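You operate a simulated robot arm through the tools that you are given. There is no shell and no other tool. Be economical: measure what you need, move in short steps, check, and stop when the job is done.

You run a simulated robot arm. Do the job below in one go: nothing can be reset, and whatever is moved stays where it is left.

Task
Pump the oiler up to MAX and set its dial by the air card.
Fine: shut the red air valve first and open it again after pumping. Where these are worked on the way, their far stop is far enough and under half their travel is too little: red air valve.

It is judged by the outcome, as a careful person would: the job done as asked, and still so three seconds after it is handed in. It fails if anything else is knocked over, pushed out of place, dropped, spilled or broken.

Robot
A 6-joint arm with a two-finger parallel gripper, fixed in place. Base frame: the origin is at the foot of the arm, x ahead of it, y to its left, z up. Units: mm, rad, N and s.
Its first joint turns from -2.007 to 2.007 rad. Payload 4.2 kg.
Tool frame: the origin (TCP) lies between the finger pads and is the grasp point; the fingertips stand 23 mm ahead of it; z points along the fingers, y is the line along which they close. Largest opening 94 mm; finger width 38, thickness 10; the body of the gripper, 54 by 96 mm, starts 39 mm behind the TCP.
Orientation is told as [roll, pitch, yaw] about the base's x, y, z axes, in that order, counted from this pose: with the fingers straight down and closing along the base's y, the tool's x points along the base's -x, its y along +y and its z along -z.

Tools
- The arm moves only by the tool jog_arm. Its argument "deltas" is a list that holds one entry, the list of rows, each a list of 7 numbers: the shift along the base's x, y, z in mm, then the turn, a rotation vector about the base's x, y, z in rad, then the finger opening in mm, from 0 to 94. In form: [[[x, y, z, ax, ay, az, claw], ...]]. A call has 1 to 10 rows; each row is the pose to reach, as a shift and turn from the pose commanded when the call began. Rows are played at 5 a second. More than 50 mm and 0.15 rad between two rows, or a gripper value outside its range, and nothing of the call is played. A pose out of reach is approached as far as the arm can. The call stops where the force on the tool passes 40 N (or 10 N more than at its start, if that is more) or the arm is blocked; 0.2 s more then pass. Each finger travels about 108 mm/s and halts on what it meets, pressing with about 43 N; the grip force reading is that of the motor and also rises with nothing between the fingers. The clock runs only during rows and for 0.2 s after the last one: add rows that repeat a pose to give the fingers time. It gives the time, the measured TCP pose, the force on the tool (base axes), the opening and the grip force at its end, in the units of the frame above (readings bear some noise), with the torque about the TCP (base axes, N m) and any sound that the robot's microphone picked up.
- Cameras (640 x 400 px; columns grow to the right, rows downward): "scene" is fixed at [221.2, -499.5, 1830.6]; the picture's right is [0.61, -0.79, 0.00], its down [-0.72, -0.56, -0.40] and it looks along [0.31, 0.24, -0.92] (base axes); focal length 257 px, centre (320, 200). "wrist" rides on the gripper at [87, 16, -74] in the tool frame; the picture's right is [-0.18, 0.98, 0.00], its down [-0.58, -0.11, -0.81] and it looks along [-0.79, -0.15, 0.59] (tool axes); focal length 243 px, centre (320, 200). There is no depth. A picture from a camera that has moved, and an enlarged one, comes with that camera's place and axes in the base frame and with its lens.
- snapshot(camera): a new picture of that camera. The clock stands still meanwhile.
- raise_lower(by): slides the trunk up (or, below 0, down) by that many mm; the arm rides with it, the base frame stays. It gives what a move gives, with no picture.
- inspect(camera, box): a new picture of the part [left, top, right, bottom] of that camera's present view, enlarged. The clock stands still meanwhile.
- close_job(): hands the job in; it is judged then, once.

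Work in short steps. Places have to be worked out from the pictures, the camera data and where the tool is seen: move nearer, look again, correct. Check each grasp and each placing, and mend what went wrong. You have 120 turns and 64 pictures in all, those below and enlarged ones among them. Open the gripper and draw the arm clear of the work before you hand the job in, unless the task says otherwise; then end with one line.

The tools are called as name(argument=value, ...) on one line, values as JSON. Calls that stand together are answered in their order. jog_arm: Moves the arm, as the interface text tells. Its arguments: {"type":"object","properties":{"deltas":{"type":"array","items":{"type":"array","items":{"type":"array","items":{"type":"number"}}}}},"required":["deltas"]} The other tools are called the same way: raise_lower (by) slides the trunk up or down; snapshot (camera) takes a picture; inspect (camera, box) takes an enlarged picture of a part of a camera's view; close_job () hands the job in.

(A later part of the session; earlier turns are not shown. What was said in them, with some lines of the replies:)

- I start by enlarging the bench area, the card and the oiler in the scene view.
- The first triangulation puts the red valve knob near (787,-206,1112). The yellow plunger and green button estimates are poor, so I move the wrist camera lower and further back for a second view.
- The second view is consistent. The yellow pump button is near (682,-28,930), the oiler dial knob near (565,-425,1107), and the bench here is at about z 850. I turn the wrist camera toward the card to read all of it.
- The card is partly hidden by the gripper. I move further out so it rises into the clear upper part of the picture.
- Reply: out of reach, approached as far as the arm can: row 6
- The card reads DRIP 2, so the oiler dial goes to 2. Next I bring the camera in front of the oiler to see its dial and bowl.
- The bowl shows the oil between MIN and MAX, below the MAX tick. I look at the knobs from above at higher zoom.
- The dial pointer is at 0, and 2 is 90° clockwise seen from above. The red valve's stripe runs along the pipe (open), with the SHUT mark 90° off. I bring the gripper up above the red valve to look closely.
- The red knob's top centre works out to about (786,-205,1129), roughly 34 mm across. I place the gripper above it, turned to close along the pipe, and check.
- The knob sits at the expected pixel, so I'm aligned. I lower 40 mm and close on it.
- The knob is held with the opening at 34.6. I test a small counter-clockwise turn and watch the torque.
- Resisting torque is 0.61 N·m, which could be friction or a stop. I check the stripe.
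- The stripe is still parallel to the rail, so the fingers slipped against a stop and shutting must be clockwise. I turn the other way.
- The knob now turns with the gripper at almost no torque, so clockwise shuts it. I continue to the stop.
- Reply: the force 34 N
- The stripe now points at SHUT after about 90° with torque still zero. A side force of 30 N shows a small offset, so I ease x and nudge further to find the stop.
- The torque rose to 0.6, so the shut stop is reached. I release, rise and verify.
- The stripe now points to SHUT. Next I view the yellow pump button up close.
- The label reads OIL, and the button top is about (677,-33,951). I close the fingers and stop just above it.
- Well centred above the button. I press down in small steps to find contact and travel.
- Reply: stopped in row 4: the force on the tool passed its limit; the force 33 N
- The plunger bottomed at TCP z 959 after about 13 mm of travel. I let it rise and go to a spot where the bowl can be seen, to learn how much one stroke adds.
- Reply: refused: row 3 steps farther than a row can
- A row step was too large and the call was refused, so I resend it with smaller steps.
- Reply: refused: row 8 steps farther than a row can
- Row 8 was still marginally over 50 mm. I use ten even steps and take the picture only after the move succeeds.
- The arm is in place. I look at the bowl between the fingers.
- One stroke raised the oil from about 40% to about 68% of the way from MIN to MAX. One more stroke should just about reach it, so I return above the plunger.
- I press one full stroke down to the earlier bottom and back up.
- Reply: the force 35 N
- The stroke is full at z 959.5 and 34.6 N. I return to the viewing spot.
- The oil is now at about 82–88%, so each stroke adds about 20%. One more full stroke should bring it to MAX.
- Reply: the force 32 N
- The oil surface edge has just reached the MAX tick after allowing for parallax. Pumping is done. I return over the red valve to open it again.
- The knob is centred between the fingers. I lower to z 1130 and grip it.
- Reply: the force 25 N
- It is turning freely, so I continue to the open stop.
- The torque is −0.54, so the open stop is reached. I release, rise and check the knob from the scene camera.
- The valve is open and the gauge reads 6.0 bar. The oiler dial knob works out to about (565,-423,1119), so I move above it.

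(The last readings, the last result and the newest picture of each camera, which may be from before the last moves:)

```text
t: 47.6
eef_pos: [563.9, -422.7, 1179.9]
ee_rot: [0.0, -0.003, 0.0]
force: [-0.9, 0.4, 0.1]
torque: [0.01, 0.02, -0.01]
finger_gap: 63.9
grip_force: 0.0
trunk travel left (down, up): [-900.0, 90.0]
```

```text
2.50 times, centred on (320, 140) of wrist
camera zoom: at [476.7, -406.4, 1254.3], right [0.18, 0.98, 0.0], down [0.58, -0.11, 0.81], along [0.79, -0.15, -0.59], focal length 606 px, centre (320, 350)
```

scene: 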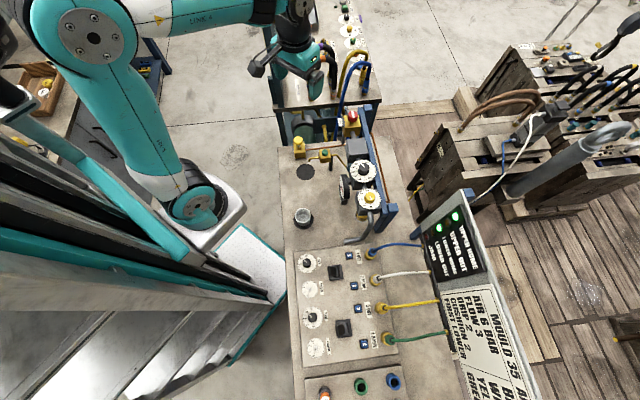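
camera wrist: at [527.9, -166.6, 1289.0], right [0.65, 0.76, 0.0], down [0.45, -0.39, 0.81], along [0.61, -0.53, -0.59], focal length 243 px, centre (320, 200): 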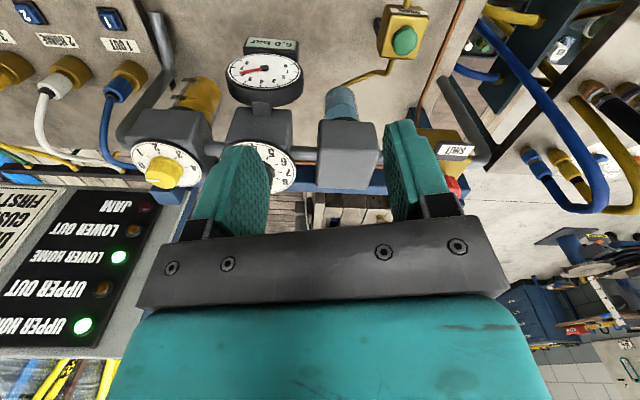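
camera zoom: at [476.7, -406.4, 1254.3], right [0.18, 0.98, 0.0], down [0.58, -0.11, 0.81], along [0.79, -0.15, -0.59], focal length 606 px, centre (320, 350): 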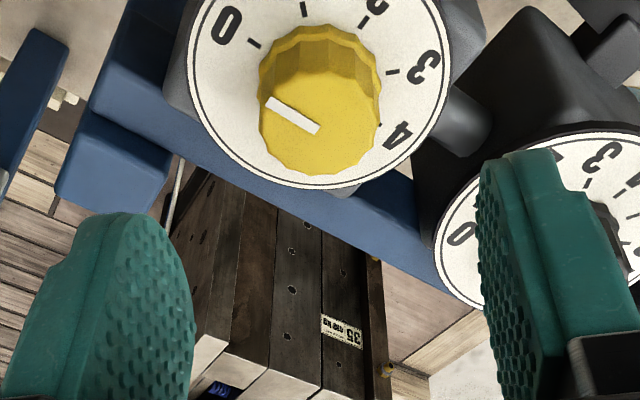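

It is aligned. The knob top is about z 1120, so I descend to TCP 1126 carefully, keeping the tips above the dial plate, and close.

jog_arm(deltas=[[[0, 0, -25, 0, 0, 0, 64], [0, 0, -40, 0, 0, 0, 64], [0, 0, -47, 0, 0, 0, 64], [0, 0, -54, 0, 0, 0, 64], [0, 0, -54, 0, 0, 0, 45], [0, 0, -54, 0, 0, 0, 20], [0, 0, -54, 0, 0, 0, 20]]])

inspect(camera="wrist", box=[220, 60, 420, 220])

```text
t: 49.2
eef_pos: [564.2, -424.2, 1124.8]
ee_rot: [0.001, -0.001, -0.001]
force: [2.6, -8.4, -0.5]
torque: [-0.39, 0.09, -0.02]
finger_gap: 31.3
grip_force: 45.1
trunk travel left (down, up): [-900.0, 90.0]
```

```text
2.50 times, centred on (320, 140) of wrist
camera zoom: at [476.8, -406.7, 1199.8], right [0.19, 0.98, 0.0], down [0.58, -0.11, 0.81], along [0.79, -0.15, -0.59], focal length 606 px, centre (320, 350)
```

zoom: 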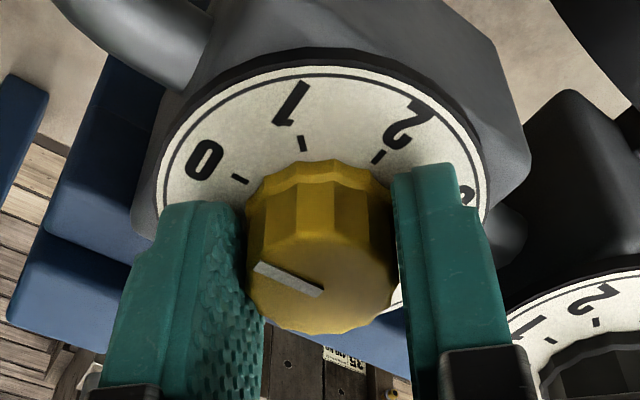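

The grip is good. I turn clockwise 1.5 rad toward 2, then compare the pointer with the tick.

jog_arm(deltas=[[[0, 1, 0, 0, 0, -0.15, 20], [0, 1, 0, 0, 0, -0.3, 20], [0, 1, 0, 0, 0, -0.45, 20], [0, 1, 0, 0, 0, -0.6, 20], [0, 1, 0, 0, 0, -0.75, 20]]])

inspect(camera="wrist", box=[220, 60, 420, 220])

```text
t: 50.4
eef_pos: [562.6, -422.5, 1125.6]
ee_rot: [0.0, 0.0, -0.755]
force: [2.4, -15.6, 2.6]
torque: [-0.54, -0.21, -0.05]
finger_gap: 31.0
grip_force: 45.3
trunk travel left (down, up): [-900.0, 90.0]
```

```text
2.50 times, centred on (320, 140) of wrist
camera zoom: at [511.9, -350.9, 1199.8], right [0.81, 0.59, 0.0], down [0.35, -0.48, 0.81], along [0.48, -0.65, -0.59], focal length 606 px, centre (320, 350)
```

zoom: 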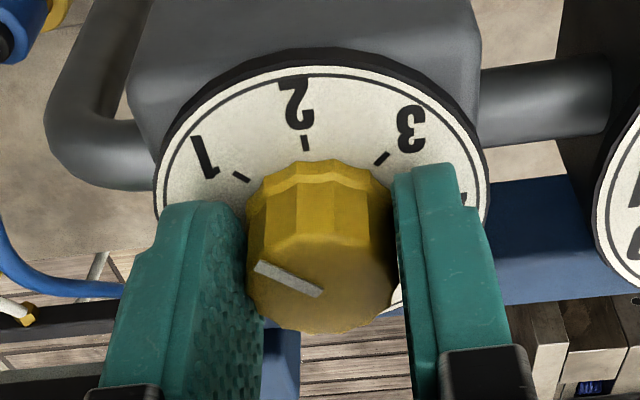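

One tick passed in 0.755 rad, so the spacing is about 45° and the knob turns with the gripper. I turn the rest, to 1.57 in total.

jog_arm(deltas=[[[0, 1, 0, 0, 0, -0.15, 20], [0, 1, 0, 0, 0, -0.3, 20], [0, 1, 0, 0, 0, -0.45, 20], [0, 1, 0, 0, 0, -0.6, 20], [0, 1, 0, 0, 0, -0.75, 20], [0, 1, 0, 0, 0, -0.82, 20], [0, 1, 0, 0, 0, -0.82, 20]]])

inspect(camera="wrist", box=[220, 60, 420, 220])

```text
t: 52.0
eef_pos: [565.2, -422.2, 1124.7]
ee_rot: [0.003, -0.003, -1.572]
force: [12.3, -23.0, 0.5]
torque: [-0.52, -0.46, 0.06]
finger_gap: 31.3
grip_force: 44.8
trunk travel left (down, up): [-900.0, 90.0]
```

```text
2.50 times, centred on (320, 140) of wrist
camera zoom: at [581.4, -334.8, 1199.8], right [0.98, -0.19, 0.0], down [-0.11, -0.58, 0.81], along [-0.15, -0.79, -0.59], focal length 606 px, centre (320, 350)
```

zoom: 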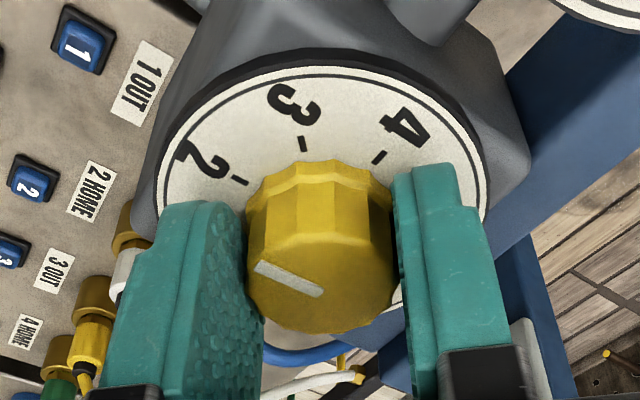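

Tick 2 is now exactly where tick 0 was. I release, rise and draw clear to verify.

jog_arm(deltas=[[[0, 0, 0, 0, 0, 0, 45], [0, 0, 0, 0, 0, 0, 64], [0, 0, 30, 0, 0, 0, 64], [0, 0, 75, 0, 0, 0, 64], [-20, 30, 95, 0, 0, 0.14, 80], [-40, 65, 110, 0, 0, 0.28, 94], [-60, 100, 120, 0, 0, 0.42, 94], [-80, 135, 120, 0, 0, 0.56, 94], [-90, 165, 120, 0, 0, 0.7, 94]]])

inspect(camera="scene", box=[346, 180, 394, 210])

inspect(camera="wrist", box=[220, 80, 420, 220])

```text
t: 54.0
eef_pos: [475.0, -254.6, 1246.3]
ee_rot: [0.0, -0.002, -0.868]
force: [0.6, 0.8, -0.3]
torque: [0.02, 0.0, 0.01]
finger_gap: 94.0
grip_force: 0.0
trunk travel left (down, up): [-900.0, 90.0]
```

```text
13.33 times, centred on (370, 195) of scene
camera zoom: at [221.2, -499.5, 1830.6], right [0.61, -0.79, 0.0], down [-0.72, -0.56, -0.4], along [0.31, 0.24, -0.92], focal length 3432 px, centre (-347, 267)
```

zoom: 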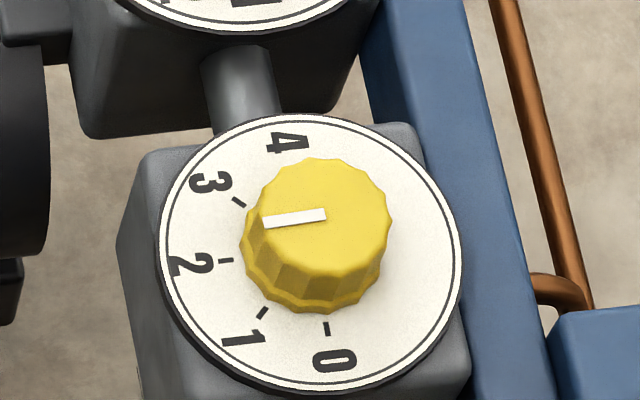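

```text
2.86 times, centred on (320, 150) of wrist
camera zoom: at [430.4, -177.1, 1320.9], right [0.87, 0.49, 0.0], down [0.29, -0.51, 0.81], along [0.4, -0.7, -0.59], focal length 693 px, centre (320, 343)
```

zoom: 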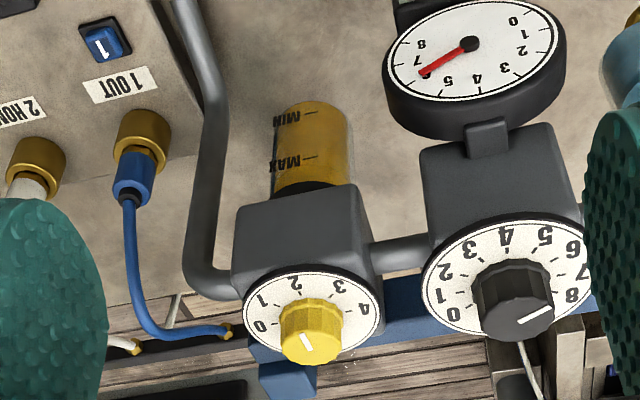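

The dial points at 2, the bowl is filled to MAX, the air valve is open with the gauge at about 6 bar, and the gripper is open and clear. I hand the job in.

close_job()

```text
The job is handed in.
```

I pumped the oiler up to MAX with the red air valve shut, opened the valve again (gauge back at about 6 bar), and set the oiler dial to DRIP 2 as on the air card.
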